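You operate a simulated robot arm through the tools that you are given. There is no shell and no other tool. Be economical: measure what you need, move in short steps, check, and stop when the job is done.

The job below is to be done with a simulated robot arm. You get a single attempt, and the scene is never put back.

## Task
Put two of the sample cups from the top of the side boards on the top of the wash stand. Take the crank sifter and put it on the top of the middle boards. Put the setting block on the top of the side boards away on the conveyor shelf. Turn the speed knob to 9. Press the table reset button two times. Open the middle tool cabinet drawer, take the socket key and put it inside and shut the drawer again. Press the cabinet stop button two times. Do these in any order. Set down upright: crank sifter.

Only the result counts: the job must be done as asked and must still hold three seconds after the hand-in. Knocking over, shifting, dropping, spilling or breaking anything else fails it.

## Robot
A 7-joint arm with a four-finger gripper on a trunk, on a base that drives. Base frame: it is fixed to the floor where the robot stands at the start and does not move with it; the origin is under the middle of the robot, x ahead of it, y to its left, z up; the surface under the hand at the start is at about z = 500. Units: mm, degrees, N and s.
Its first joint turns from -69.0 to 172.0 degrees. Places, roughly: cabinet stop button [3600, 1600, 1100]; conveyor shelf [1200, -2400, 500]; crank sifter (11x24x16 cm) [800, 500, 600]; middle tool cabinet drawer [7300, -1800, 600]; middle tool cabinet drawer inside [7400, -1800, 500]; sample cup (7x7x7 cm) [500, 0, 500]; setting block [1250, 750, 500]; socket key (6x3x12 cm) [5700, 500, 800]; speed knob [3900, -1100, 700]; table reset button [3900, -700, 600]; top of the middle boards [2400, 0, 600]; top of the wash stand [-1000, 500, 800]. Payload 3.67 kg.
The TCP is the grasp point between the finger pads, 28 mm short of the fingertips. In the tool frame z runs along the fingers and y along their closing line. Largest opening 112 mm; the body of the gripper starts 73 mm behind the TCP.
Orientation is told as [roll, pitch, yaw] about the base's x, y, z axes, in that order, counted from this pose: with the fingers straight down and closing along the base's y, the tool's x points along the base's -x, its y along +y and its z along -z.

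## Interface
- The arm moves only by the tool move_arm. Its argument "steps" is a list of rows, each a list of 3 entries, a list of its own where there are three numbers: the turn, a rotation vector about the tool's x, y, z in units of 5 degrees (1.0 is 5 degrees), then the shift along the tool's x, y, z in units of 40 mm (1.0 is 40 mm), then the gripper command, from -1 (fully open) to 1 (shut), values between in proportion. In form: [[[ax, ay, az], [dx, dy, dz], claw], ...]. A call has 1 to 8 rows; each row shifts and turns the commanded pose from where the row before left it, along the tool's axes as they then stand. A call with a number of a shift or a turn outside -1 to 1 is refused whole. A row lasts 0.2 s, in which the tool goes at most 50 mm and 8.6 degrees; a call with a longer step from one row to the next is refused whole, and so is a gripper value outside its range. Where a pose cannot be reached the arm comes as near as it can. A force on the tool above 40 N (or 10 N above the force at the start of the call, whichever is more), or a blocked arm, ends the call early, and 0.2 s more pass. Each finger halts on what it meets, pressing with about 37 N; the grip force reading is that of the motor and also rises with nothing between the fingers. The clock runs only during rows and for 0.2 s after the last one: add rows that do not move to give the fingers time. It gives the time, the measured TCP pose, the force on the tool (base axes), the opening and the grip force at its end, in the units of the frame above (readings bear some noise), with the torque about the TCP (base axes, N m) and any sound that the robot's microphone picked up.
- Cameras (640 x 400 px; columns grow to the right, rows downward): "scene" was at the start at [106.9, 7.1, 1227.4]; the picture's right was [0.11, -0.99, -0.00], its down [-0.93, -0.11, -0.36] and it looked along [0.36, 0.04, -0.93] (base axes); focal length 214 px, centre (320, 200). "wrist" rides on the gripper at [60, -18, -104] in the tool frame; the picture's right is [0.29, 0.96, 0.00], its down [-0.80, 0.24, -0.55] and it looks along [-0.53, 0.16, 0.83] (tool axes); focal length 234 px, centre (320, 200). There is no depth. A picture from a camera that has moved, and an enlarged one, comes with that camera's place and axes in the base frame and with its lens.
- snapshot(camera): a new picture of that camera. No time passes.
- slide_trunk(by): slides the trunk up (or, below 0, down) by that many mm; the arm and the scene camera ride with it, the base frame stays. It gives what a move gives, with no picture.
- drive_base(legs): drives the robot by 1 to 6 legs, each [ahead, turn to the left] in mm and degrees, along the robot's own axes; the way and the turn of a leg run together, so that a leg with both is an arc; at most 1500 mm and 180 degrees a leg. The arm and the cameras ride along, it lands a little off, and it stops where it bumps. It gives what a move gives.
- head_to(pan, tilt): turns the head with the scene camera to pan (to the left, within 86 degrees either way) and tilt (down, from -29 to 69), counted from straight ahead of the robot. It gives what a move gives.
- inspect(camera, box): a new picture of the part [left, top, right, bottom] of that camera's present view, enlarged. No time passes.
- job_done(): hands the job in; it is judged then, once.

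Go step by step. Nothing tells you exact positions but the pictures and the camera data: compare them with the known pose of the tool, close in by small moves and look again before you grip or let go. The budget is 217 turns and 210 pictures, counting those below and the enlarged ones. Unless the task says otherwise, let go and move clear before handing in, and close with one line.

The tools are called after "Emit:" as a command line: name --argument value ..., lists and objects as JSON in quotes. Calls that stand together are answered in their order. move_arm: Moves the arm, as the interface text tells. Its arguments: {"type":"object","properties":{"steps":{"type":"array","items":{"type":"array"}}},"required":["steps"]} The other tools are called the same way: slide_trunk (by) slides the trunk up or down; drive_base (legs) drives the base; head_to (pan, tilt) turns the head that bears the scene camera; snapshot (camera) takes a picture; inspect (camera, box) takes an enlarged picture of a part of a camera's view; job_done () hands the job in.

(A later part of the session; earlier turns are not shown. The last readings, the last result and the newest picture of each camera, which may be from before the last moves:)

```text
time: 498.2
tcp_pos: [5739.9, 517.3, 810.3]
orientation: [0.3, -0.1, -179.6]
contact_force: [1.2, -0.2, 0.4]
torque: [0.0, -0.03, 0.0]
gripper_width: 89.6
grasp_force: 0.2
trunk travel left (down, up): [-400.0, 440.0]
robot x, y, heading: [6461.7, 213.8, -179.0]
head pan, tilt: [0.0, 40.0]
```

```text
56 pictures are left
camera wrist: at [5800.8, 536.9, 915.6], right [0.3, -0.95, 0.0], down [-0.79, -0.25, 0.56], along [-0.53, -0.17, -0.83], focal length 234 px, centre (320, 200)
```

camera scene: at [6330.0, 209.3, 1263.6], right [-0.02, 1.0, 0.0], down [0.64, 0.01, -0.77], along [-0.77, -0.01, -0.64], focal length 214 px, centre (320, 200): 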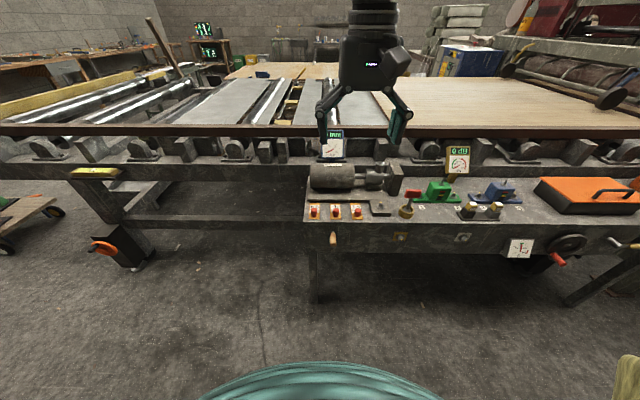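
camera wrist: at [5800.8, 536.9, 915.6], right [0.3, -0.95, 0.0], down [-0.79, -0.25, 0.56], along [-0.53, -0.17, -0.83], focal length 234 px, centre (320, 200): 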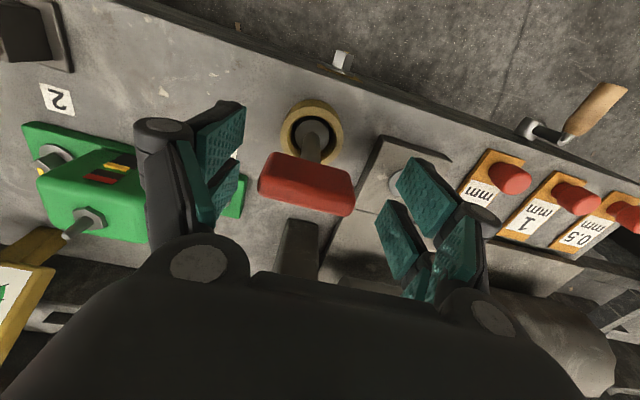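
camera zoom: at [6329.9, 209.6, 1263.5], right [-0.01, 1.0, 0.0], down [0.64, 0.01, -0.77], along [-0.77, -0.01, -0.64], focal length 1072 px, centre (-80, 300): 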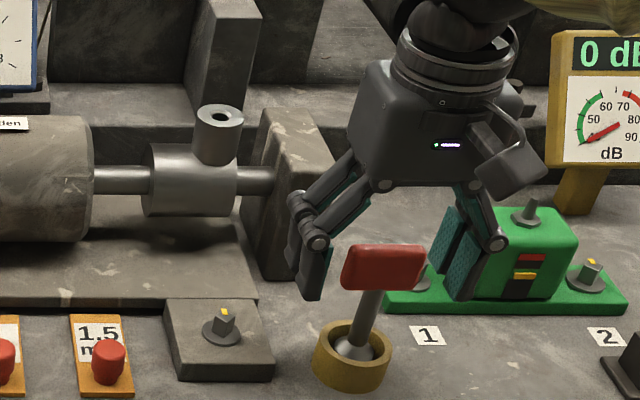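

Centred on the red head. I'll close and lift it straight out of the ring.

Emit:
move_arm --steps '[[[0, 0, 0], [0, 0, 0], 1], [[0, 0, 0], [0, 0, 0], 1], [[0, 0, 0], [0, 0, 0], 1]]'

Emit:
move_arm --steps '[[[0, 0, 0], [0, 0, -0.5], 1], [[0, 0, 0], [0, 0, -0.5], 1], [[0, 0, 0], [0, 0, -0.7], 1], [[0, 0, 0], [0, 0, -0.8], 1], [[0, 0, 0], [0, 0, -1], 1], [[0, 0, 0], [0, 0, -1], 1]]'

Emit:
inspect --camera "scene" --box '[330, 90, 470, 220]'

Emit:
snapshot --camera "wrist"

```text
time: 499.0
tcp_pos: [5741.0, 518.6, 809.9]
orientation: [0.2, 0.0, -179.7]
contact_force: [-1.2, 2.2, 1.0]
torque: [0.23, 0.1, -0.02]
gripper_width: 51.3
grasp_force: 37.0
trunk travel left (down, up): [-400.0, 440.0]
robot x, y, heading: [6466.5, 213.9, -179.2]
head pan, tilt: [0.0, 40.0]
```

```text
time: 500.4
tcp_pos: [5740.2, 517.4, 992.1]
orientation: [0.2, -0.1, -179.5]
contact_force: [-0.3, 0.2, -0.4]
torque: [0.02, -0.05, 0.03]
gripper_width: 50.8
grasp_force: 36.4
trunk travel left (down, up): [-400.0, 440.0]
robot x, y, heading: [6466.2, 209.9, -179.0]
head pan, tilt: [0.0, 40.0]
```

```text
3.08 times, centred on (400, 155) of scene
camera zoom: at [6330.3, 209.3, 1263.5], right [-0.01, 1.0, 0.0], down [0.64, 0.01, -0.77], along [-0.77, -0.01, -0.64], focal length 660 px, centre (74, 338)
```

zoom: 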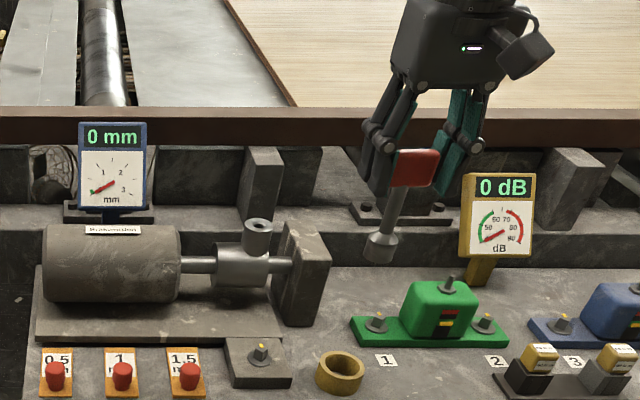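

```text
54 pictures are left
camera wrist: at [5801.7, 537.8, 1097.7], right [0.3, -0.95, 0.0], down [-0.79, -0.25, 0.56], along [-0.53, -0.17, -0.83], focal length 234 px, centre (320, 200)
```

wrist: 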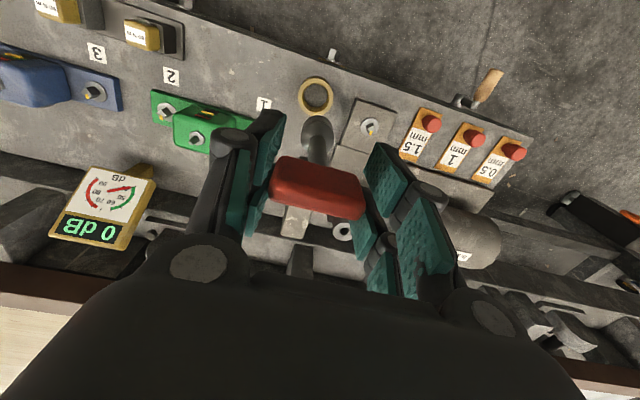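

I have the key, but I need the gripper free to open the drawer first. Since the base hasn't moved, I'll put the key back in its ring by the exact reverse path.

Emit:
move_arm --steps '[[[0, 0, 0], [0, 0, 1], 1], [[0, 0, 0], [0, 0, 1], 1], [[0, 0, 0], [0, 0, 0.8], 1], [[0, 0, 0], [0, 0, 0], 1]]'

Emit:
inspect --camera "scene" --box '[340, 120, 460, 220]'

```text
time: 501.4
tcp_pos: [5740.3, 517.0, 880.1]
orientation: [0.0, -0.1, -179.5]
contact_force: [0.2, 0.4, -1.7]
torque: [-0.01, 0.02, 0.01]
gripper_width: 51.2
grasp_force: 36.9
trunk travel left (down, up): [-400.0, 440.0]
robot x, y, heading: [6462.6, 212.8, -179.2]
head pan, tilt: [0.0, 40.0]
```

```text
4.00 times, centred on (400, 170) of scene
camera zoom: at [6329.9, 209.4, 1263.5], right [-0.01, 1.0, 0.0], down [0.64, 0.01, -0.77], along [-0.77, -0.01, -0.64], focal length 858 px, centre (0, 320)
```

zoom: 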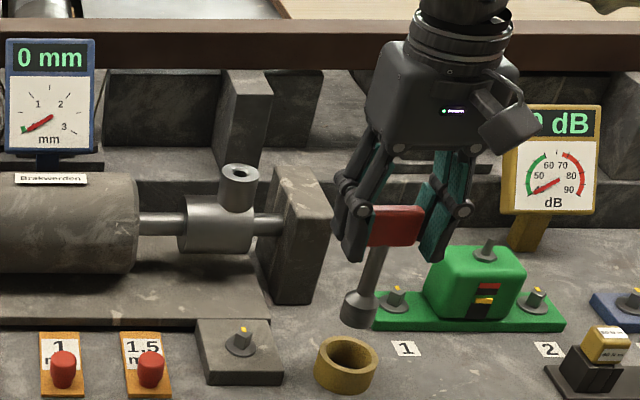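

Emit:
move_arm --steps '[[[0, 0, 0], [0, 0, 0.5], 1], [[0, 0, 0], [0, 0, 0.4], 1], [[0, 0, 0], [0, 0, 0.3], 1], [[0, 0, 0], [0, 0, 0.3], 1], [[0, 0, 0], [0, 0, 0.2], 1]]'

Emit:
inspect --camera "scene" --box '[340, 120, 460, 220]'

```text
time: 502.6
tcp_pos: [5739.7, 516.7, 810.5]
orientation: [0.0, 0.1, -179.4]
contact_force: [0.1, 2.5, -1.3]
torque: [0.18, -0.03, 0.0]
gripper_width: 51.0
grasp_force: 36.4
trunk travel left (down, up): [-400.0, 440.0]
robot x, y, heading: [6462.6, 212.4, -179.1]
head pan, tilt: [0.0, 40.0]
```

```text
4.00 times, centred on (400, 170) of scene
camera zoom: at [6329.5, 210.0, 1263.4], right [-0.01, 1.0, 0.0], down [0.64, 0.01, -0.77], along [-0.77, -0.01, -0.64], focal length 858 px, centre (0, 320)
```

zoom: 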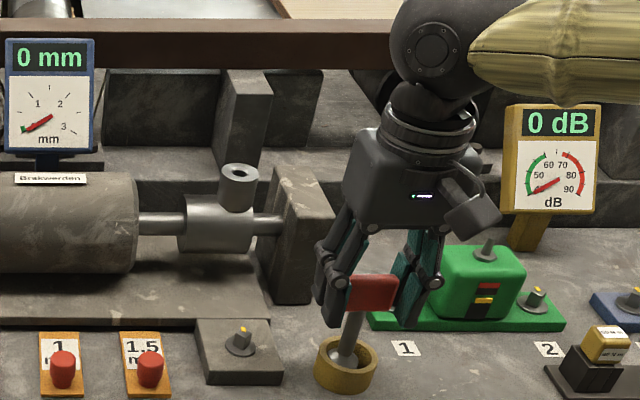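

The key is back in its ring. I'll release, rise, and go to open the drawer.

Emit:
move_arm --steps '[[[0, 0, 0], [0, 0, 0], -0.6], [[0, 0, 0], [0, 0, 0], -0.6], [[0, 0, 0], [0, 0, -0.5], -0.6], [[0, 0, 0], [0, 0, -1], -0.6], [[0, 0, 0], [0, 0, -1], -0.6], [[0, 0, 0], [0, 0, -1], -0.6], [[0, 0, 0], [0, 0, -1], -0.6], [[0, 0, 0], [0, 0, -1], -0.6]]'

Emit:
inspect --camera "scene" --box '[340, 120, 460, 220]'

Emit:
move_arm --steps '[[[0, 0, 0], [1, 0.3, 0], -0.6], [[0, 0, 0], [1, 0.3, 0], -0.6], [[0, 0, 0], [1, 0.6, 0], -0.6], [[0, 0, 0], [1, 0.6, 0], -0.6], [[0, 0, 0], [0.8, 0.8, -0.2], -0.6], [[0, 0, 0], [0.8, 0.8, -0.2], -0.6], [[0, 0, 0], [0.5, 1, -0.2], -0.6], [[0, 0, 0], [0, 1, -0.2], -0.6]]'

Emit:
drive_base --legs '[[0, 90], [1500, 0], [500, 0], [0, 90]]'

Emit:
head_to --pan 0 --tilt 35

Emit:
snapshot --camera "scene"

```text
time: 504.4
tcp_pos: [5740.8, 516.3, 1032.2]
orientation: [0.1, -0.1, -179.5]
contact_force: [-0.5, -0.5, 0.7]
torque: [-0.03, 0.03, 0.02]
gripper_width: 89.8
grasp_force: 0.0
trunk travel left (down, up): [-400.0, 440.0]
robot x, y, heading: [6464.3, 208.9, -179.0]
head pan, tilt: [0.0, 40.0]
```

```text
4.00 times, centred on (400, 170) of scene
camera zoom: at [6330.4, 209.0, 1263.5], right [-0.01, 1.0, 0.0], down [0.64, 0.01, -0.77], along [-0.77, -0.01, -0.64], focal length 858 px, centre (0, 320)
```

zoom: 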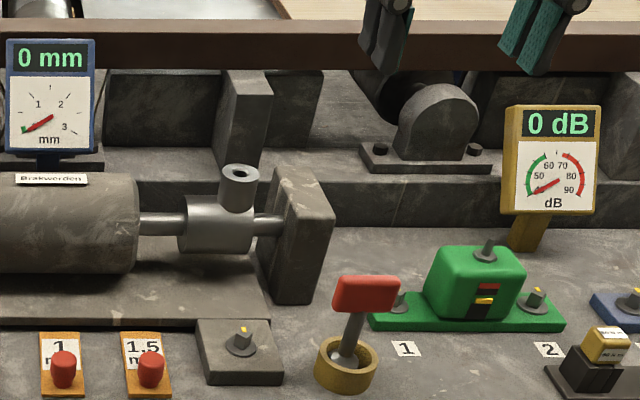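

```text
time: 506.2
tcp_pos: [5987.7, 304.2, 1061.7]
orientation: [0.1, -0.1, -179.4]
contact_force: [-0.7, -1.0, 0.2]
torque: [0.05, 0.01, 0.01]
gripper_width: 89.7
grasp_force: 0.0
trunk travel left (down, up): [-400.0, 440.0]
robot x, y, heading: [6464.8, 207.6, -179.4]
head pan, tilt: [0.0, 40.0]
```

```text
time: 523.9
tcp_pos: [6975.5, -1895.2, 1061.9]
orientation: [0.2, -0.1, 0.8]
contact_force: [0.1, 1.0, 0.2]
torque: [-0.03, 0.0, 0.0]
gripper_width: 89.8
grasp_force: 0.0
trunk travel left (down, up): [-400.0, 440.0]
robot x, y, heading: [6498.4, -1800.8, 0.9]
head pan, tilt: [0.0, 40.0]
```

```text
time: 524.5
tcp_pos: [6976.1, -1895.4, 1062.7]
orientation: [0.1, -0.2, 0.7]
contact_force: [-0.5, 1.2, 0.2]
torque: [0.02, 0.02, -0.04]
gripper_width: 89.6
grasp_force: 0.0
trunk travel left (down, up): [-400.0, 440.0]
robot x, y, heading: [6495.6, -1802.8, 1.0]
head pan, tilt: [0.0, 35.0]
```

```text
50 pictures are left
camera scene: at [6637.3, -1798.9, 1271.0], right [0.02, -1.0, 0.0], down [-0.57, -0.01, -0.82], along [0.82, 0.02, -0.57], focal length 214 px, centre (320, 200)
```

scene: 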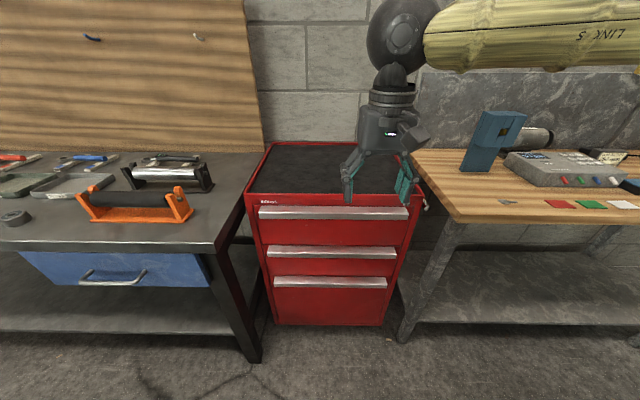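

Emit:
inspect --camera "scene" --box '[240, 190, 420, 310]'

```text
3.33 times, centred on (330, 250) of scene
camera zoom: at [6637.3, -1798.9, 1271.0], right [0.02, -1.0, 0.0], down [-0.57, -0.01, -0.82], along [0.82, 0.02, -0.57], focal length 715 px, centre (287, 33)
```

zoom: 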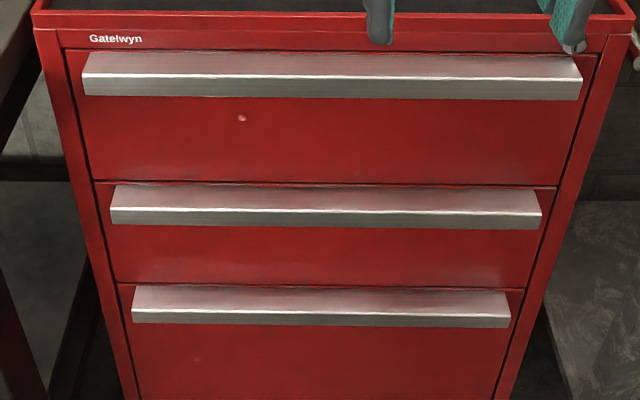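

The drawers have aluminium lip handles; the middle one is at z≈647, front x≈7190. I'll back off, set the arm with the tool forward and rolled 90°, so the fingers pinch the lip from above and below.

Emit:
drive_base --legs '[[-320, 0], [0, -91], [200, 0], [0, 90]]'

Emit:
move_arm --steps '[[[0, 0, 0], [0, 1, -0.3], -1], [[0, 0, 0], [0, 1, -0.3], -1], [[0, 0, 0], [0, 1, -0.3], -1], [[0, 0, 0], [0, 1, -0.3], -1], [[0, 0, 0], [0, 1, 0], -1], [[0, 0, 0], [0, 1, 0], -1], [[0, 0, 0], [0, 1, 0], -1], [[0, 0, 0], [0, 1, 0], -1]]'

Emit:
move_arm --steps '[[[0, -1, 0], [0, 0, 0], -1], [[0, -1, 0], [0, 0, 0], -1], [[0, -1, 0], [0, 0, 0], -1], [[0, -1, 0], [0, 0, 0], -1], [[0, -1, 0], [0, 0, 0], -1], [[0, -1, 0], [0, 0, 0], -1], [[0, -1, 0], [0, 0, 0], -1], [[0, -1, 0], [0, 0, 0], -1]]'

Emit:
move_arm --steps '[[[0, -1, 0], [0, 0, 0], -1], [[0, -1, 0], [0, 0, 0], -1], [[0, -1, 0], [0, 0, 0], -1], [[0, -1, 0], [0, 0, 0], -1], [[0, -1, 0], [0, 0, 0], -1], [[0, -1, 0], [0, 0, 0], -1], [[0, -1, 0], [0, 0, 0], -1], [[0, -1, 0], [0, 0, 0], -1]]'

```text
time: 535.5
tcp_pos: [6656.3, -2098.8, 1062.1]
orientation: [0.0, 0.0, 1.1]
contact_force: [0.3, 0.4, 0.3]
torque: [-0.02, 0.0, -0.01]
gripper_width: 89.9
grasp_force: 0.0
trunk travel left (down, up): [-400.0, 440.0]
robot x, y, heading: [6176.9, -2006.9, 1.4]
head pan, tilt: [0.0, 35.0]
```

```text
time: 537.4
tcp_pos: [6650.2, -1775.7, 1111.4]
orientation: [0.1, -0.2, 1.0]
contact_force: [-1.0, 0.5, -0.2]
torque: [-0.04, -0.01, 0.01]
gripper_width: 112.0
grasp_force: 0.0
trunk travel left (down, up): [-400.0, 440.0]
robot x, y, heading: [6179.4, -2008.3, 1.4]
head pan, tilt: [0.0, 35.0]
```

```text
time: 539.1
tcp_pos: [6649.2, -1778.9, 1112.0]
orientation: [0.3, -40.3, 0.9]
contact_force: [-0.1, -0.6, 0.2]
torque: [0.06, 0.02, 0.02]
gripper_width: 111.8
grasp_force: 0.1
trunk travel left (down, up): [-400.0, 440.0]
robot x, y, heading: [6177.8, -2008.6, 1.7]
head pan, tilt: [0.0, 35.0]
```

```text
time: 541.0
tcp_pos: [6649.4, -1778.4, 1112.2]
orientation: [0.6, -80.2, 0.5]
contact_force: [0.7, 0.4, 0.6]
torque: [-0.02, -0.01, -0.02]
gripper_width: 111.9
grasp_force: 0.0
trunk travel left (down, up): [-400.0, 440.0]
robot x, y, heading: [6177.2, -2009.5, 1.5]
head pan, tilt: [0.0, 35.0]
```

Emit:
move_arm --steps '[[[0, -1, 0], [0, 0, 0], -1], [[0, -0.96, 0], [0, 0, 0], -1], [[0, 0, 1], [0, 0, 0], -1], [[0, 0, 1], [0, 0, 0], -1], [[0, 0, 1], [0, 0, 0], -1], [[0, 0, 1], [0, 0, 0], -1], [[0, 0, 1], [0, 0, 0], -1], [[0, 0, 1], [0, 0, 0], -1]]'

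Emit:
move_arm --steps '[[[0, 0, 1], [0, 0, 0], -1], [[0, 0, 1], [0, 0, 0], -1], [[0, 0, 1], [0, 0, 0], -1], [[0, 0, 1], [0, 0, 0], -1], [[0, 0, 1], [0, 0, 0], -1], [[0, 0, 1], [0, 0, 0], -1], [[0, 0, 1], [0, 0, 0], -1], [[0, 0, 1], [0, 0, 0], -1]]'

Emit:
move_arm --steps '[[[0, 0, 1], [0, 0, 0], -1], [[0, 0, 1], [0, 0, 0], -1], [[0, 0, 1], [0, 0, 0], -1], [[0, 0, 1], [0, 0, 0], -1]]'

Emit:
drive_base --legs '[[0, -1.6], [300, 0]]'

Emit:
snapshot --camera "wrist"

Emit:
snapshot --camera "scene"

```text
time: 542.8
tcp_pos: [6650.6, -1778.5, 1110.9]
orientation: [89.7, -59.8, -88.7]
contact_force: [0.2, -0.2, 0.4]
torque: [-0.01, 0.02, 0.02]
gripper_width: 111.5
grasp_force: 0.1
trunk travel left (down, up): [-400.0, 440.0]
robot x, y, heading: [6179.0, -2007.4, 1.4]
head pan, tilt: [0.0, 35.0]
```

```text
time: 544.5
tcp_pos: [6650.0, -1778.3, 1110.1]
orientation: [89.9, -19.7, -89.0]
contact_force: [-0.6, -0.8, -0.3]
torque: [0.01, -0.03, 0.03]
gripper_width: 111.9
grasp_force: 0.0
trunk travel left (down, up): [-400.0, 440.0]
robot x, y, heading: [6180.3, -2007.2, 1.4]
head pan, tilt: [0.0, 35.0]
```

```text
time: 545.5
tcp_pos: [6650.2, -1779.5, 1112.2]
orientation: [89.8, 0.2, -88.9]
contact_force: [-1.5, 0.0, -0.6]
torque: [0.03, -0.01, -0.01]
gripper_width: 111.9
grasp_force: 0.0
trunk travel left (down, up): [-400.0, 440.0]
robot x, y, heading: [6174.9, -2006.8, 1.4]
head pan, tilt: [0.0, 35.0]
```

```text
time: 548.0
tcp_pos: [6956.6, -1792.7, 1109.7]
orientation: [89.9, 0.2, -90.6]
contact_force: [0.9, -0.2, -0.2]
torque: [0.04, 0.0, -0.01]
gripper_width: 112.0
grasp_force: 0.1
trunk travel left (down, up): [-400.0, 440.0]
robot x, y, heading: [6477.8, -2009.6, 0.2]
head pan, tilt: [0.0, 35.0]
```

```text
48 pictures are left
camera wrist: at [6853.3, -1731.8, 1094.3], right [0.01, 0.29, 0.96], down [-0.56, -0.79, 0.24], along [0.83, -0.54, 0.16], focal length 234 px, centre (320, 200)
```

wrist: 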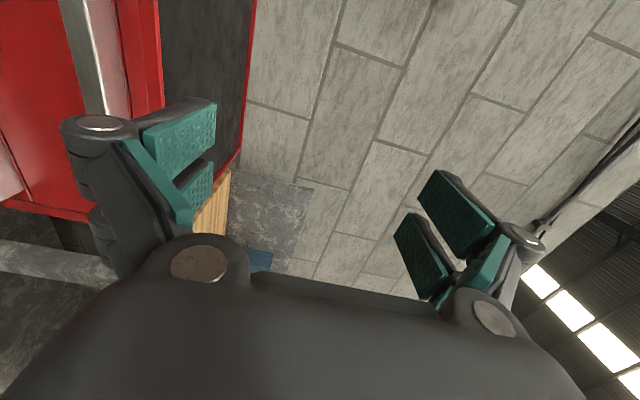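

```text
47 pictures are left
camera scene: at [6617.3, -2009.0, 1271.0], right [0.0, -1.0, 0.0], down [-0.57, 0.0, -0.82], along [0.82, 0.0, -0.57], focal length 214 px, centre (320, 200)
```

scene: 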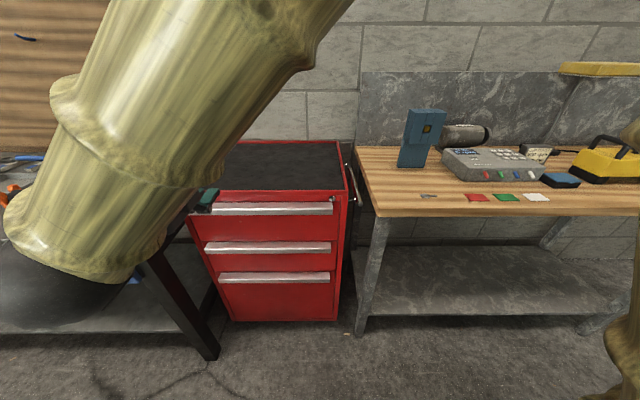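

Emit:
slide_trunk --by -395

Emit:
snapshot --camera "wrist"

Emit:
snapshot --camera "scene"

```text
time: 551.7
tcp_pos: [6956.5, -1794.3, 715.8]
orientation: [90.0, 0.1, -90.6]
contact_force: [0.3, 0.2, -0.2]
torque: [-0.03, 0.01, -0.04]
gripper_width: 112.0
grasp_force: 0.0
trunk travel left (down, up): [-5.0, 835.0]
robot x, y, heading: [6478.7, -2008.0, -0.2]
head pan, tilt: [0.0, 35.0]
```

```text
46 pictures are left
camera wrist: at [6852.7, -1731.8, 699.6], right [0.0, 0.29, 0.96], down [-0.56, -0.79, 0.24], along [0.83, -0.54, 0.16], focal length 234 px, centre (320, 200)
```

wrist: 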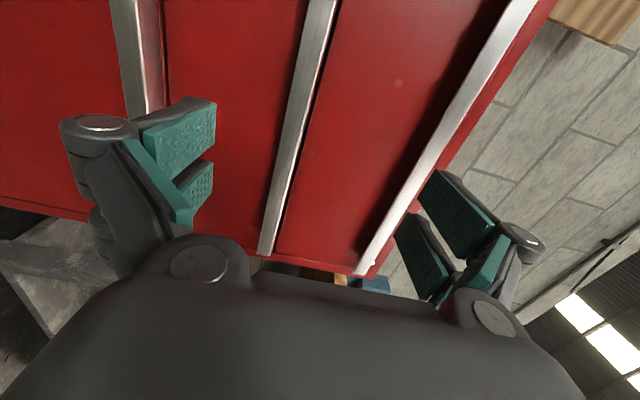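

```text
45 pictures are left
camera scene: at [6616.6, -2009.0, 876.1], right [0.0, -1.0, 0.0], down [-0.57, 0.0, -0.82], along [0.82, 0.0, -0.57], focal length 214 px, centre (320, 200)
```

scene: 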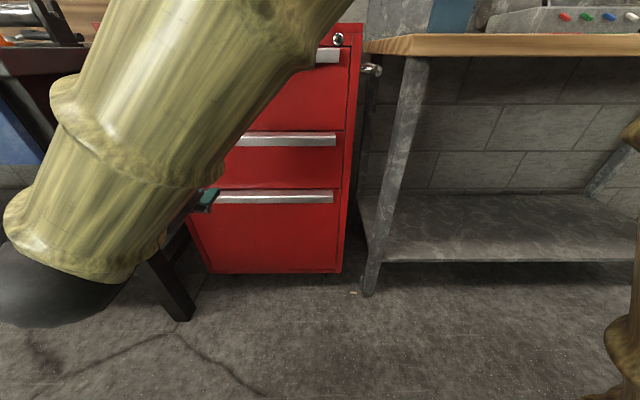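

Triangulating: handle lips are at x≈7150, with the middle one at z≈690. I'll level with it, drive closer and check.

Emit:
move_arm --steps '[[[0, 0, 0], [0, -0.6, 0], -1]]'

Emit:
drive_base --legs '[[130, 0]]'

Emit:
snapshot --camera "wrist"

```text
time: 552.1
tcp_pos: [6956.1, -1794.2, 691.3]
orientation: [89.8, 0.1, -90.7]
contact_force: [-0.3, 0.1, 0.0]
torque: [-0.01, 0.02, 0.0]
gripper_width: 111.9
grasp_force: 0.1
trunk travel left (down, up): [-5.0, 835.0]
robot x, y, heading: [6476.6, -2007.9, -0.3]
head pan, tilt: [0.0, 35.0]
```

```text
time: 553.4
tcp_pos: [7088.2, -1794.0, 692.1]
orientation: [89.9, 0.1, -90.7]
contact_force: [0.4, -0.4, -0.1]
torque: [0.03, 0.02, 0.03]
gripper_width: 112.0
grasp_force: 0.0
trunk travel left (down, up): [-5.0, 835.0]
robot x, y, heading: [6607.6, -2009.3, -0.4]
head pan, tilt: [0.0, 35.0]
```

```text
44 pictures are left
camera wrist: at [6984.9, -1732.8, 675.6], right [0.01, 0.29, 0.96], down [-0.56, -0.79, 0.24], along [0.83, -0.54, 0.16], focal length 234 px, centre (320, 200)
```

wrist: 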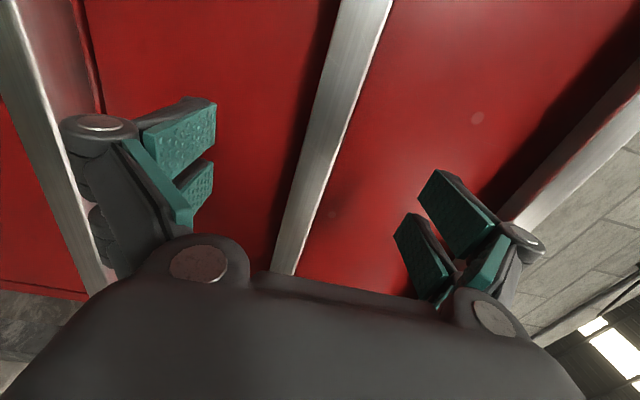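

Emit:
move_arm --steps '[[[0, 0, 0], [0, 0.22, 0.4], -1], [[0, 0, 0], [0, 0, 0.4], -1], [[0, 0, 0], [0, 0, 0.3], -1], [[0, 0, 0], [0, 0, 0], -1]]'

Emit:
snapshot --camera "wrist"

```text
time: 554.4
tcp_pos: [7132.5, -1793.6, 701.0]
orientation: [89.9, 0.1, -90.6]
contact_force: [-0.4, 0.6, 0.0]
torque: [-0.02, 0.0, 0.01]
gripper_width: 112.0
grasp_force: 0.1
trunk travel left (down, up): [-5.0, 835.0]
robot x, y, heading: [6603.1, -2008.7, -0.4]
head pan, tilt: [0.0, 35.0]
```

```text
43 pictures are left
camera wrist: at [7029.3, -1732.7, 684.5], right [0.01, 0.29, 0.96], down [-0.56, -0.79, 0.24], along [0.83, -0.54, 0.16], focal length 234 px, centre (320, 200)
```

wrist: 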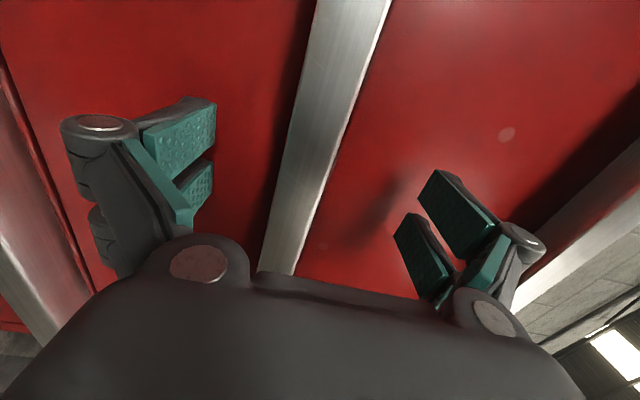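

Emit:
move_arm --steps '[[[0, 0, 0], [0, 0, 0.1], 0], [[0, 0, 0], [0, 0, 0], 1], [[0, 0, 0], [0, 0, 0], 1], [[0, 0, 0], [0, 0, 0], 1]]'

Emit:
snapshot --camera "wrist"

```text
time: 555.3
tcp_pos: [7135.6, -1793.9, 692.5]
orientation: [89.0, -0.5, -90.5]
contact_force: [-3.8, 0.8, -38.9]
torque: [1.58, -0.78, 0.15]
gripper_width: 23.9
grasp_force: 36.7
trunk travel left (down, up): [-5.0, 835.0]
robot x, y, heading: [6605.3, -2010.5, -0.1]
head pan, tilt: [0.0, 35.0]
stopped in row 4: the force on the tool passed its limit at 46 N (the readings are from after the stop); the commanded pose is now the measured one
```

```text
42 pictures are left
camera wrist: at [7032.0, -1733.0, 676.0], right [0.02, 0.29, 0.96], down [-0.56, -0.79, 0.26], along [0.83, -0.54, 0.15], focal length 234 px, centre (320, 200)
```

wrist: 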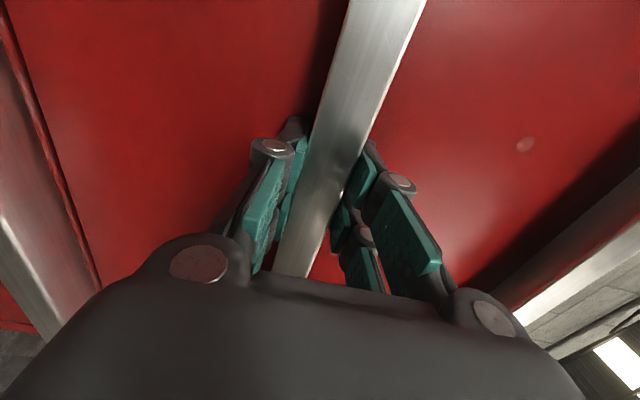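

Lip gripped (24 mm). I'll relieve the vertical load, then pull by driving the base back.

Emit:
move_arm --steps '[[[0, 0, 0], [0, -0.1, 0], 1], [[0, 0, 0], [0, -0.05, 0], 1]]'

Emit:
drive_base --legs '[[-100, 0]]'

Emit:
snapshot --camera "scene"

```text
time: 555.9
tcp_pos: [7135.3, -1793.7, 691.2]
orientation: [89.5, -0.1, -90.4]
contact_force: [1.8, 1.6, -15.1]
torque: [0.83, -1.01, 0.71]
gripper_width: 23.5
grasp_force: 44.9
trunk travel left (down, up): [-5.0, 835.0]
robot x, y, heading: [6607.3, -2010.4, -0.4]
head pan, tilt: [0.0, 35.0]
```

```text
time: 557.0
tcp_pos: [7034.7, -1794.3, 690.1]
orientation: [89.6, -0.1, -90.6]
contact_force: [1.1, -3.1, 2.4]
torque: [0.93, -1.28, -0.38]
gripper_width: 23.6
grasp_force: 44.9
trunk travel left (down, up): [-5.0, 835.0]
robot x, y, heading: [6509.5, -2008.6, -0.4]
head pan, tilt: [0.0, 35.0]
```

```text
41 pictures are left
camera scene: at [6647.3, -2009.4, 876.2], right [0.0, -1.0, 0.0], down [-0.57, 0.0, -0.82], along [0.82, 0.0, -0.57], focal length 214 px, centre (320, 200)
```

scene: 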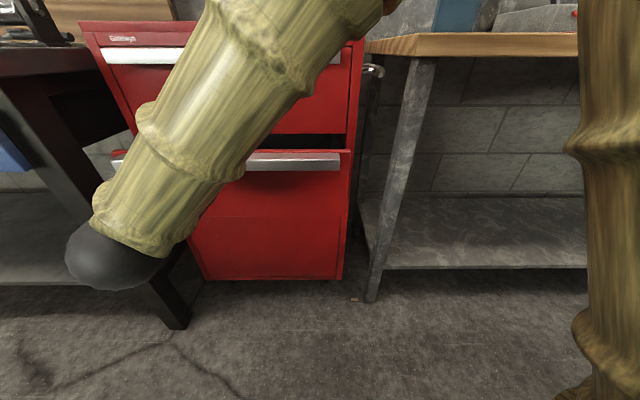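

The drawer is moving. I'll pull further.

Emit:
drive_base --legs '[[-170, 0]]'

Emit:
snapshot --camera "scene"

```text
time: 558.5
tcp_pos: [6862.9, -1794.6, 691.8]
orientation: [89.5, -0.1, -90.6]
contact_force: [-1.7, -15.0, -0.3]
torque: [0.81, -1.3, -0.29]
gripper_width: 23.6
grasp_force: 44.8
trunk travel left (down, up): [-5.0, 835.0]
robot x, y, heading: [6335.7, -2006.4, -0.4]
head pan, tilt: [0.0, 35.0]
```

```text
40 pictures are left
camera scene: at [6476.2, -2009.1, 876.1], right [-0.01, -1.0, 0.0], down [-0.57, 0.0, -0.82], along [0.82, 0.0, -0.57], focal length 214 px, centre (320, 200)
```

scene: 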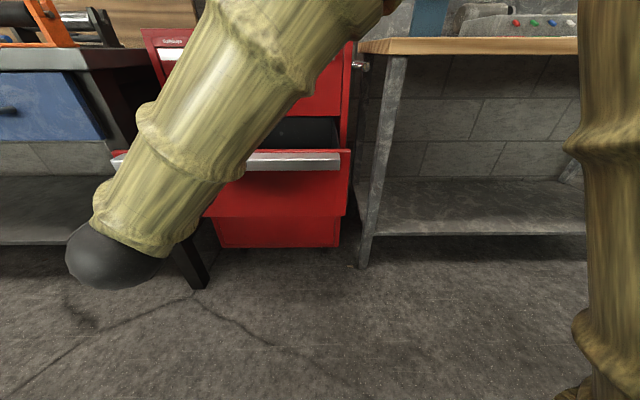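

Drawer open about 270 mm. I'll release, back off and raise the trunk to look inside.

Emit:
move_arm --steps '[[[0, 0, 0], [0, 0, 0], -0.6], [[0, 0, 0], [0, 0, 0], -0.6], [[0, 0, 0], [0, 0, 0], -0.6]]'

Emit:
drive_base --legs '[[-200, 0]]'

Emit:
slide_trunk --by 395

Emit:
head_to --pan 10 --tilt 35

Emit:
snapshot --camera "scene"

```text
time: 559.3
tcp_pos: [6863.8, -1794.9, 692.2]
orientation: [89.5, -0.1, -90.5]
contact_force: [-0.1, 0.7, -0.4]
torque: [0.02, -0.01, -0.01]
gripper_width: 89.5
grasp_force: 0.1
trunk travel left (down, up): [-5.0, 835.0]
robot x, y, heading: [6339.7, -2007.8, -0.2]
head pan, tilt: [0.0, 35.0]
```

```text
time: 560.9
tcp_pos: [6661.8, -1794.3, 691.4]
orientation: [89.5, 0.0, -90.7]
contact_force: [1.0, -0.5, 0.2]
torque: [0.0, -0.01, 0.01]
gripper_width: 89.9
grasp_force: 0.0
trunk travel left (down, up): [-5.0, 835.0]
robot x, y, heading: [6130.8, -2007.6, -0.7]
head pan, tilt: [0.0, 35.0]
```

```text
time: 564.7
tcp_pos: [6663.1, -1794.5, 1086.5]
orientation: [89.5, -0.1, -90.9]
contact_force: [0.1, -0.2, 0.4]
torque: [-0.01, 0.04, -0.02]
gripper_width: 89.5
grasp_force: 0.0
trunk travel left (down, up): [-400.0, 440.0]
robot x, y, heading: [6133.6, -2006.6, -0.5]
head pan, tilt: [0.0, 35.0]
```

```text
time: 565.4
tcp_pos: [6662.4, -1794.0, 1086.0]
orientation: [89.6, 0.0, -90.8]
contact_force: [0.1, 0.4, -0.1]
torque: [0.02, -0.02, 0.0]
gripper_width: 89.5
grasp_force: 0.0
trunk travel left (down, up): [-400.0, 440.0]
robot x, y, heading: [6137.2, -2006.7, -0.5]
head pan, tilt: [10.0, 35.0]
```

```text
39 pictures are left
camera scene: at [6273.7, -1992.2, 1271.1], right [0.17, -0.99, 0.0], down [-0.57, -0.09, -0.82], along [0.81, 0.14, -0.57], focal length 214 px, centre (320, 200)
```

scene: 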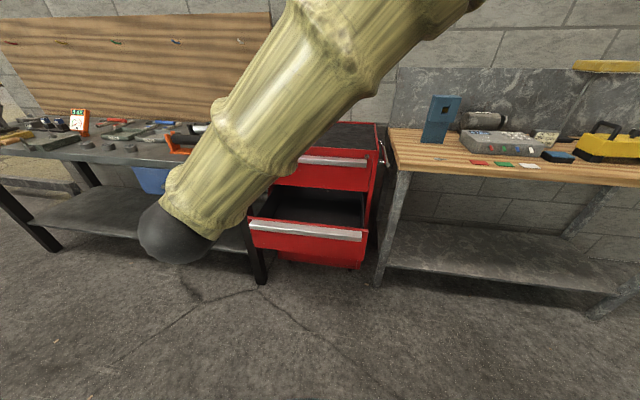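

The drawer is open and its tray is visible. I'll restore the tool-down pose and go back for the key.

Emit:
move_arm --steps '[[[0, 0, -1], [0, 0, 0], -1], [[0, 0, -1], [0, 0, 0], -1], [[0, 0, -1], [0, 0, 0], -1], [[0, 0, -1], [0, 0, 0], -1], [[0, 0, -1], [0, 0, 0], -1], [[0, 0, -1], [0, 0, 0], -1], [[0, 0, -1], [0, 0, 0], -1], [[0, 0, -1], [0, 0, 0], -1]]'

Emit:
move_arm --steps '[[[0, 0, -1], [0, 0, 0], -1], [[0, 0, -1], [0, 0, 0], -1], [[0, 0, -1], [0, 0, 0], -1], [[0, 0, -1], [0, 0, 0], -1], [[0, 0, -1], [0, 0, 0], -1], [[0, 0, -1], [0, 0, 0], -1], [[0, 0, -1], [0, 0, 0], -1], [[0, 0, -1], [0, 0, 0], -1]]'

Emit:
move_arm --steps '[[[0, 0, -1], [0, 0, 0], -1], [[0, 0, -0.9], [0, 0, 0], -1], [[0, 1, 0], [0, 0, 0], -1], [[0, 1, 0], [0, 0, 0], -1], [[0, 1, 0], [0, 0, 0], -1], [[0, 1, 0], [0, 0, 0], -1], [[0, 1, 0], [0, 0, 0], -1], [[0, 1, 0], [0, 0, 0], -1]]'

Emit:
move_arm --steps '[[[0, 1, 0], [0, 0, 0], -1], [[0, 1, 0], [0, 0, 0], -1], [[0, 1, 0], [0, 0, 0], -1], [[0, 1, 0], [0, 0, 0], -1], [[0, 1, 0], [0, 0, 0], -1], [[0, 1, 0], [0, 0, 0], -1], [[0, 1, 0], [0, 0, 0], -1], [[0, 1, 0], [0, 0, 0], -1]]'

Emit:
move_arm --steps '[[[0, 1, 0], [0, 0, 0], -1], [[0, 1, 0], [0, 0, 0], -1], [[0, 1, 0], [0, 0, 0], -1], [[0, 0.9, 0], [0, 0, 0], -1]]'

```text
time: 567.2
tcp_pos: [6663.0, -1793.9, 1086.0]
orientation: [89.4, -40.2, -90.4]
contact_force: [-0.2, 0.7, 0.6]
torque: [0.0, -0.03, -0.01]
gripper_width: 111.9
grasp_force: 0.1
trunk travel left (down, up): [-400.0, 440.0]
robot x, y, heading: [6130.7, -2009.4, -0.4]
head pan, tilt: [10.0, 35.0]
```

```text
time: 569.0
tcp_pos: [6661.7, -1795.9, 1086.6]
orientation: [87.0, -80.2, -87.9]
contact_force: [0.0, 0.0, -0.8]
torque: [0.01, 0.01, -0.01]
gripper_width: 112.1
grasp_force: 0.0
trunk travel left (down, up): [-400.0, 440.0]
robot x, y, heading: [6134.9, -2004.8, -0.5]
head pan, tilt: [10.0, 35.0]
```

```text
time: 570.8
tcp_pos: [6662.9, -1794.3, 1085.9]
orientation: [0.8, -59.3, -1.7]
contact_force: [-0.1, 0.1, 0.9]
torque: [0.04, 0.03, -0.01]
gripper_width: 111.9
grasp_force: 0.1
trunk travel left (down, up): [-400.0, 440.0]
robot x, y, heading: [6135.1, -2001.0, -0.7]
head pan, tilt: [10.0, 35.0]
```

```text
time: 572.6
tcp_pos: [6663.5, -1794.7, 1085.2]
orientation: [0.4, -19.4, -0.9]
contact_force: [0.1, -0.3, 0.4]
torque: [-0.01, 0.02, 0.02]
gripper_width: 112.1
grasp_force: 0.0
trunk travel left (down, up): [-400.0, 440.0]
robot x, y, heading: [6136.3, -2010.1, -0.4]
head pan, tilt: [10.0, 35.0]
```

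```text
time: 573.6
tcp_pos: [6663.0, -1794.5, 1086.5]
orientation: [0.5, 0.1, -0.9]
contact_force: [-0.6, -0.7, 0.0]
torque: [-0.01, -0.02, 0.04]
gripper_width: 111.9
grasp_force: 0.1
trunk travel left (down, up): [-400.0, 440.0]
robot x, y, heading: [6133.8, -2005.1, -0.3]
head pan, tilt: [10.0, 35.0]
```

Emit:
drive_base --legs '[[0, 82], [1121, 0], [1121, 0], [0, 98.2]]'

Emit:
head_to --pan 0 --tilt 40

Emit:
snapshot --camera "wrist"

```text
time: 592.3
tcp_pos: [5934.3, -14.4, 1085.5]
orientation: [0.5, -0.1, -179.9]
contact_force: [-0.6, 0.2, 0.6]
torque: [-0.02, 0.0, -0.03]
gripper_width: 112.1
grasp_force: 0.0
trunk travel left (down, up): [-400.0, 440.0]
robot x, y, heading: [6459.7, 204.1, -179.5]
head pan, tilt: [10.0, 35.0]
```

```text
time: 593.0
tcp_pos: [5936.0, -14.9, 1086.6]
orientation: [0.4, 0.0, -179.8]
contact_force: [0.9, 0.0, 0.2]
torque: [0.03, 0.0, -0.01]
gripper_width: 111.8
grasp_force: 0.2
trunk travel left (down, up): [-400.0, 440.0]
robot x, y, heading: [6459.9, 207.5, -179.6]
head pan, tilt: [0.0, 40.0]
```

```text
38 pictures are left
camera wrist: at [5996.0, 4.5, 1191.3], right [0.29, -0.96, 0.01], down [-0.8, -0.24, 0.56], along [-0.53, -0.17, -0.83], focal length 234 px, centre (320, 200)
```

wrist: 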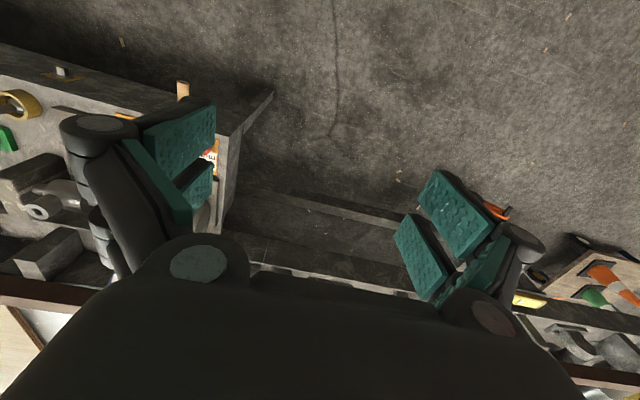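

Emit:
move_arm --steps '[[[0, 0, 0], [-0.35, -0.95, 0], -0.6], [[0, 0, 0], [-0.35, -0.95, 0], -0.6], [[0, 0, 0], [-0.35, -0.95, 0], -0.6], [[0, 0, 0], [-0.35, -0.95, 0], -0.6], [[0, 0, 0], [-0.35, -0.95, 0], -0.6], [[0, 0, 0], [-0.35, -0.95, 0], -0.6], [[0, 0, 0], [-0.35, -0.95, 0], -0.6], [[0, 0, 0], [-0.35, -0.95, 0], -0.6]]'

Emit:
move_arm --steps '[[[0, 0, 0], [-0.35, -0.95, 0.4], -0.6], [[0, 0, 0], [-0.35, -0.95, 0.4], -0.6], [[0, 0, 0], [-0.35, -0.95, 0.4], -0.6], [[0, 0, 0], [-0.35, -0.95, 0.4], -0.6], [[0, 0, 0], [-0.35, -0.95, 0.4], -0.6], [[0, 0, 0], [-0.35, -0.55, 0.8], -0.6], [[0, 0, 0], [0, 0, 0.8], -0.6]]'

Emit:
snapshot --camera "wrist"

```text
time: 594.8
tcp_pos: [5822.8, 290.9, 1083.9]
orientation: [0.5, 0.0, -179.9]
contact_force: [-0.3, 1.0, -0.8]
torque: [-0.05, -0.02, -0.03]
gripper_width: 89.5
grasp_force: 0.0
trunk travel left (down, up): [-400.0, 440.0]
robot x, y, heading: [6457.1, 207.0, -179.5]
head pan, tilt: [0.0, 40.0]
```

```text
time: 596.4
tcp_pos: [5738.5, 499.6, 938.7]
orientation: [0.4, 0.0, -179.8]
contact_force: [0.3, 0.2, -1.2]
torque: [-0.04, 0.01, -0.01]
gripper_width: 89.4
grasp_force: 0.1
trunk travel left (down, up): [-400.0, 440.0]
robot x, y, heading: [6460.0, 203.7, -179.6]
head pan, tilt: [0.0, 40.0]
```

```text
37 pictures are left
camera wrist: at [5798.5, 518.9, 1043.5], right [0.29, -0.96, 0.01], down [-0.8, -0.24, 0.56], along [-0.53, -0.17, -0.83], focal length 234 px, centre (320, 200)
```

wrist: 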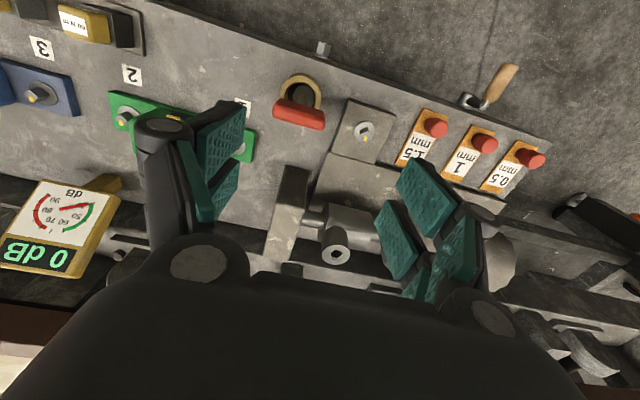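

Emit:
move_arm --steps '[[[0, 0, 0], [0, -0.46, 0.5], -0.6], [[0, 0, 0], [0, 0, 0.8], -0.6], [[0, 0, 0], [0, 0, 0.7], -0.6], [[0, 0, 0], [0, 0, 0.6], -0.6], [[0, 0, 0], [0, 0, 0.6], -0.6], [[0, 0, 0], [0, 0, 0], -0.6]]'

Emit:
snapshot --camera "wrist"

```text
time: 597.8
tcp_pos: [5739.1, 517.2, 810.2]
orientation: [0.4, 0.0, -179.9]
contact_force: [0.2, 1.1, 0.4]
torque: [0.01, 0.0, -0.01]
gripper_width: 89.8
grasp_force: 0.0
trunk travel left (down, up): [-400.0, 440.0]
robot x, y, heading: [6463.4, 208.4, -179.6]
head pan, tilt: [0.0, 40.0]
```

```text
36 pictures are left
camera wrist: at [5798.5, 536.9, 915.6], right [0.29, -0.96, 0.01], down [-0.8, -0.24, 0.56], along [-0.53, -0.17, -0.83], focal length 234 px, centre (320, 200)
```

wrist: 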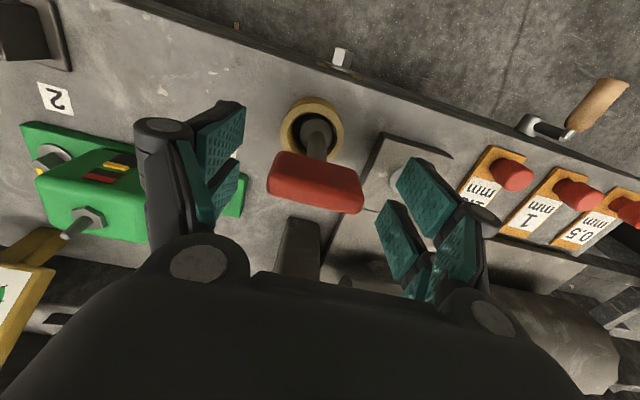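

Emit:
move_arm --steps '[[[0, 0, 0], [0, 0, 0], 1], [[0, 0, 0], [0, 0, 0], 1], [[0, 0, 0], [0, 0, 0], 1], [[0, 0, 0], [0, 0, -0.5], 1], [[0, 0, 0], [0, 0, -0.5], 1], [[0, 0, 0], [0, 0, -0.8], 1], [[0, 0, 0], [0, 0, -1], 1], [[0, 0, 0], [0, 0, -1], 1]]'

Emit:
move_arm --steps '[[[0, 0, 0], [0, 0, -1], 1], [[0, 0, 0], [0, 0, -1], 1], [[0, 0, 0], [0, 0, -1], 1], [[0, 0, 0], [1, 0.5, 0], 1], [[0, 0, 0], [1, 0.5, 0], 1], [[0, 0, 0], [1, 0.5, 0], 1], [[0, 0, 0], [1, 0.5, 0], 1], [[0, 0, 0], [1, 0.5, 0], 1]]'

Emit:
snapshot --camera "wrist"

```text
time: 599.6
tcp_pos: [5738.9, 517.6, 963.0]
orientation: [0.3, 0.0, -179.8]
contact_force: [1.5, 0.2, -0.7]
torque: [0.01, 0.01, -0.01]
gripper_width: 51.3
grasp_force: 37.1
trunk travel left (down, up): [-400.0, 440.0]
robot x, y, heading: [6460.0, 207.0, -179.3]
head pan, tilt: [0.0, 40.0]
```

```text
time: 601.4
tcp_pos: [5939.7, 419.0, 1082.5]
orientation: [0.4, -0.2, -179.9]
contact_force: [0.6, 0.2, -1.1]
torque: [0.01, 0.01, 0.0]
gripper_width: 51.2
grasp_force: 36.7
trunk travel left (down, up): [-400.0, 440.0]
robot x, y, heading: [6459.4, 206.9, -179.6]
head pan, tilt: [0.0, 40.0]
```

```text
35 pictures are left
camera wrist: at [5999.8, 438.7, 1187.8], right [0.29, -0.96, 0.01], down [-0.8, -0.24, 0.56], along [-0.53, -0.17, -0.83], focal length 234 px, centre (320, 200)
```

wrist: 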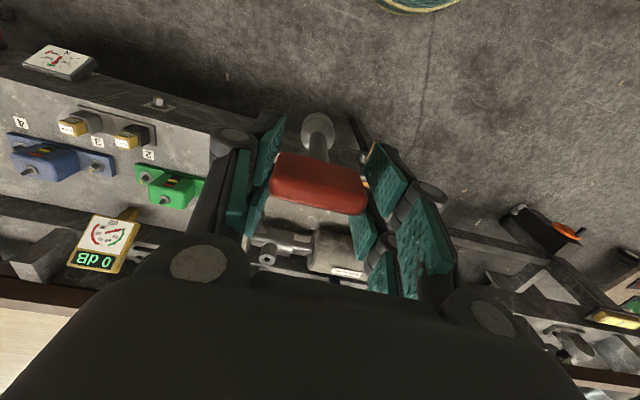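

Key held upright. Now I drive back to the open drawer.

Emit:
drive_base --legs '[[0, 87.5], [1055, 0], [1055, 0], [0, 92.3]]'

Emit:
head_to --pan 0 --tilt 40

Emit:
snapshot --camera "scene"

```text
time: 619.5
tcp_pos: [6904.4, -2116.5, 1082.8]
orientation: [0.4, 0.1, -0.1]
contact_force: [-0.3, -0.8, -0.9]
torque: [0.01, 0.01, -0.04]
gripper_width: 51.4
grasp_force: 36.9
trunk travel left (down, up): [-400.0, 440.0]
robot x, y, heading: [6387.0, -1898.5, 0.2]
head pan, tilt: [0.0, 40.0]
```

```text
time: 620.1
tcp_pos: [6904.5, -2117.8, 1082.2]
orientation: [0.4, 0.0, 0.0]
contact_force: [-0.5, 0.4, -1.2]
torque: [0.01, -0.04, -0.01]
gripper_width: 50.7
grasp_force: 37.5
trunk travel left (down, up): [-400.0, 440.0]
robot x, y, heading: [6383.1, -1899.4, 0.2]
head pan, tilt: [0.0, 40.0]
```

```text
34 pictures are left
camera scene: at [6521.3, -1900.3, 1263.5], right [0.0, -1.0, 0.0], down [-0.64, 0.0, -0.77], along [0.77, 0.0, -0.64], focal length 214 px, centre (320, 200)
```

scene: 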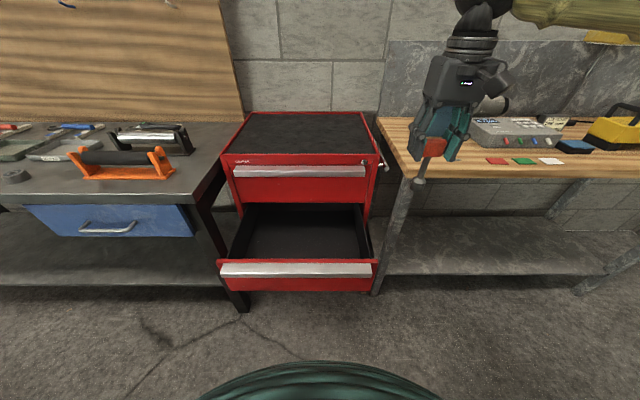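

Emit:
move_arm --steps '[[[0, 0, 0], [-0.45, 0.99, 0], 1], [[0, 0, 0], [-0.45, 0.99, 0], 1], [[0, 0, 0], [-0.45, 0.99, 0], 1], [[0, 0, 0], [-0.45, 0.99, 0], 1], [[0, 0, 0], [-0.45, 0.99, 0], 1], [[0, 0, 0], [-0.45, 0.99, 0], 1], [[0, 0, 0], [-0.45, 0.99, 0], 1]]'

Emit:
move_arm --steps '[[[0, 0, 0], [0, 0, 1], 1], [[0, 0, 0], [0, 0, 1], 1], [[0, 0, 0], [0, 0, 1], 1], [[0, 0, 0], [0, 0, 1], 1], [[0, 0, 0], [0, 0, 1], 1], [[0, 0, 0], [0, 0, 1], 1]]'

Emit:
snapshot --camera "scene"

Emit:
snapshot --camera "wrist"

```text
time: 621.7
tcp_pos: [7030.5, -1836.9, 1082.4]
orientation: [0.4, 0.0, -0.1]
contact_force: [0.6, 0.4, -0.9]
torque: [-0.04, -0.02, -0.04]
gripper_width: 51.2
grasp_force: 36.6
trunk travel left (down, up): [-400.0, 440.0]
robot x, y, heading: [6386.5, -1903.3, -0.0]
head pan, tilt: [0.0, 40.0]
```

```text
time: 623.1
tcp_pos: [7030.4, -1836.7, 842.8]
orientation: [0.4, 0.0, -0.2]
contact_force: [0.2, -0.3, -0.3]
torque: [-0.03, 0.02, -0.03]
gripper_width: 51.2
grasp_force: 36.8
trunk travel left (down, up): [-400.0, 440.0]
robot x, y, heading: [6383.2, -1898.1, 0.4]
head pan, tilt: [0.0, 40.0]
```

```text
33 pictures are left
camera scene: at [6521.8, -1900.1, 1263.5], right [0.0, -1.0, 0.0], down [-0.64, 0.0, -0.77], along [0.77, 0.0, -0.64], focal length 214 px, centre (320, 200)
```

scene: 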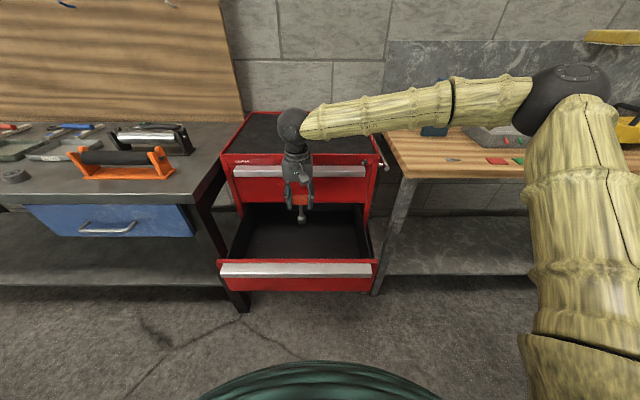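

```text
32 pictures are left
camera wrist: at [6971.4, -1855.2, 948.1], right [-0.29, 0.96, 0.01], down [0.8, 0.23, 0.56], along [0.53, 0.16, -0.83], focal length 234 px, centre (320, 200)
```

wrist: 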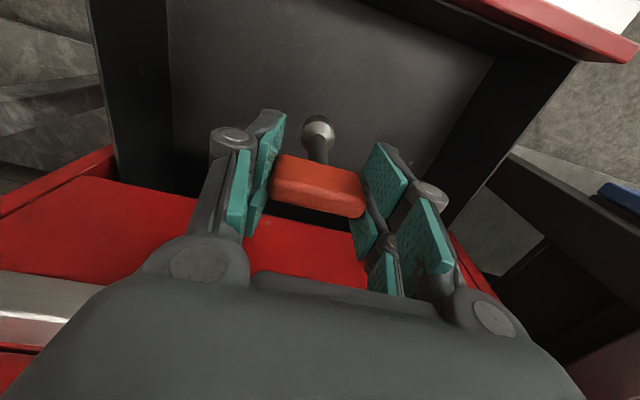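

Emit:
move_arm --steps '[[[0, 0, 0], [0.4, 0, 0.8], 1], [[0, 0, 0], [0, 0, 0.9], 1], [[0, 0, 0], [0, 0, 0.9], 1], [[0, 0, 0], [0, 0, 0.5], 1], [[0, 0, 0], [0, 0, 0.3], 1], [[0, 0, 0], [0, 0, 0.3], 1], [[0, 0, 0], [0, 0, 0.3], 1], [[0, 0, 0], [0, 0, 0.3], 1]]'

Emit:
inspect --camera "scene" --box '[210, 130, 390, 290]'

```text
time: 624.9
tcp_pos: [7015.7, -1836.6, 671.9]
orientation: [0.3, 0.0, -0.1]
contact_force: [-0.9, 0.5, -1.3]
torque: [0.04, 0.0, 0.04]
gripper_width: 51.1
grasp_force: 36.8
trunk travel left (down, up): [-400.0, 440.0]
robot x, y, heading: [6384.4, -1898.5, 0.3]
head pan, tilt: [0.0, 40.0]
```

```text
2.50 times, centred on (300, 210) of scene
camera zoom: at [6521.5, -1900.0, 1263.5], right [0.0, -1.0, 0.0], down [-0.64, 0.0, -0.77], along [0.77, 0.0, -0.64], focal length 536 px, centre (370, 175)
```

zoom: 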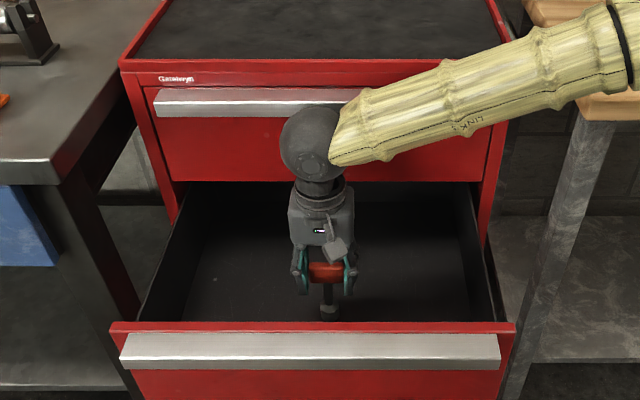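

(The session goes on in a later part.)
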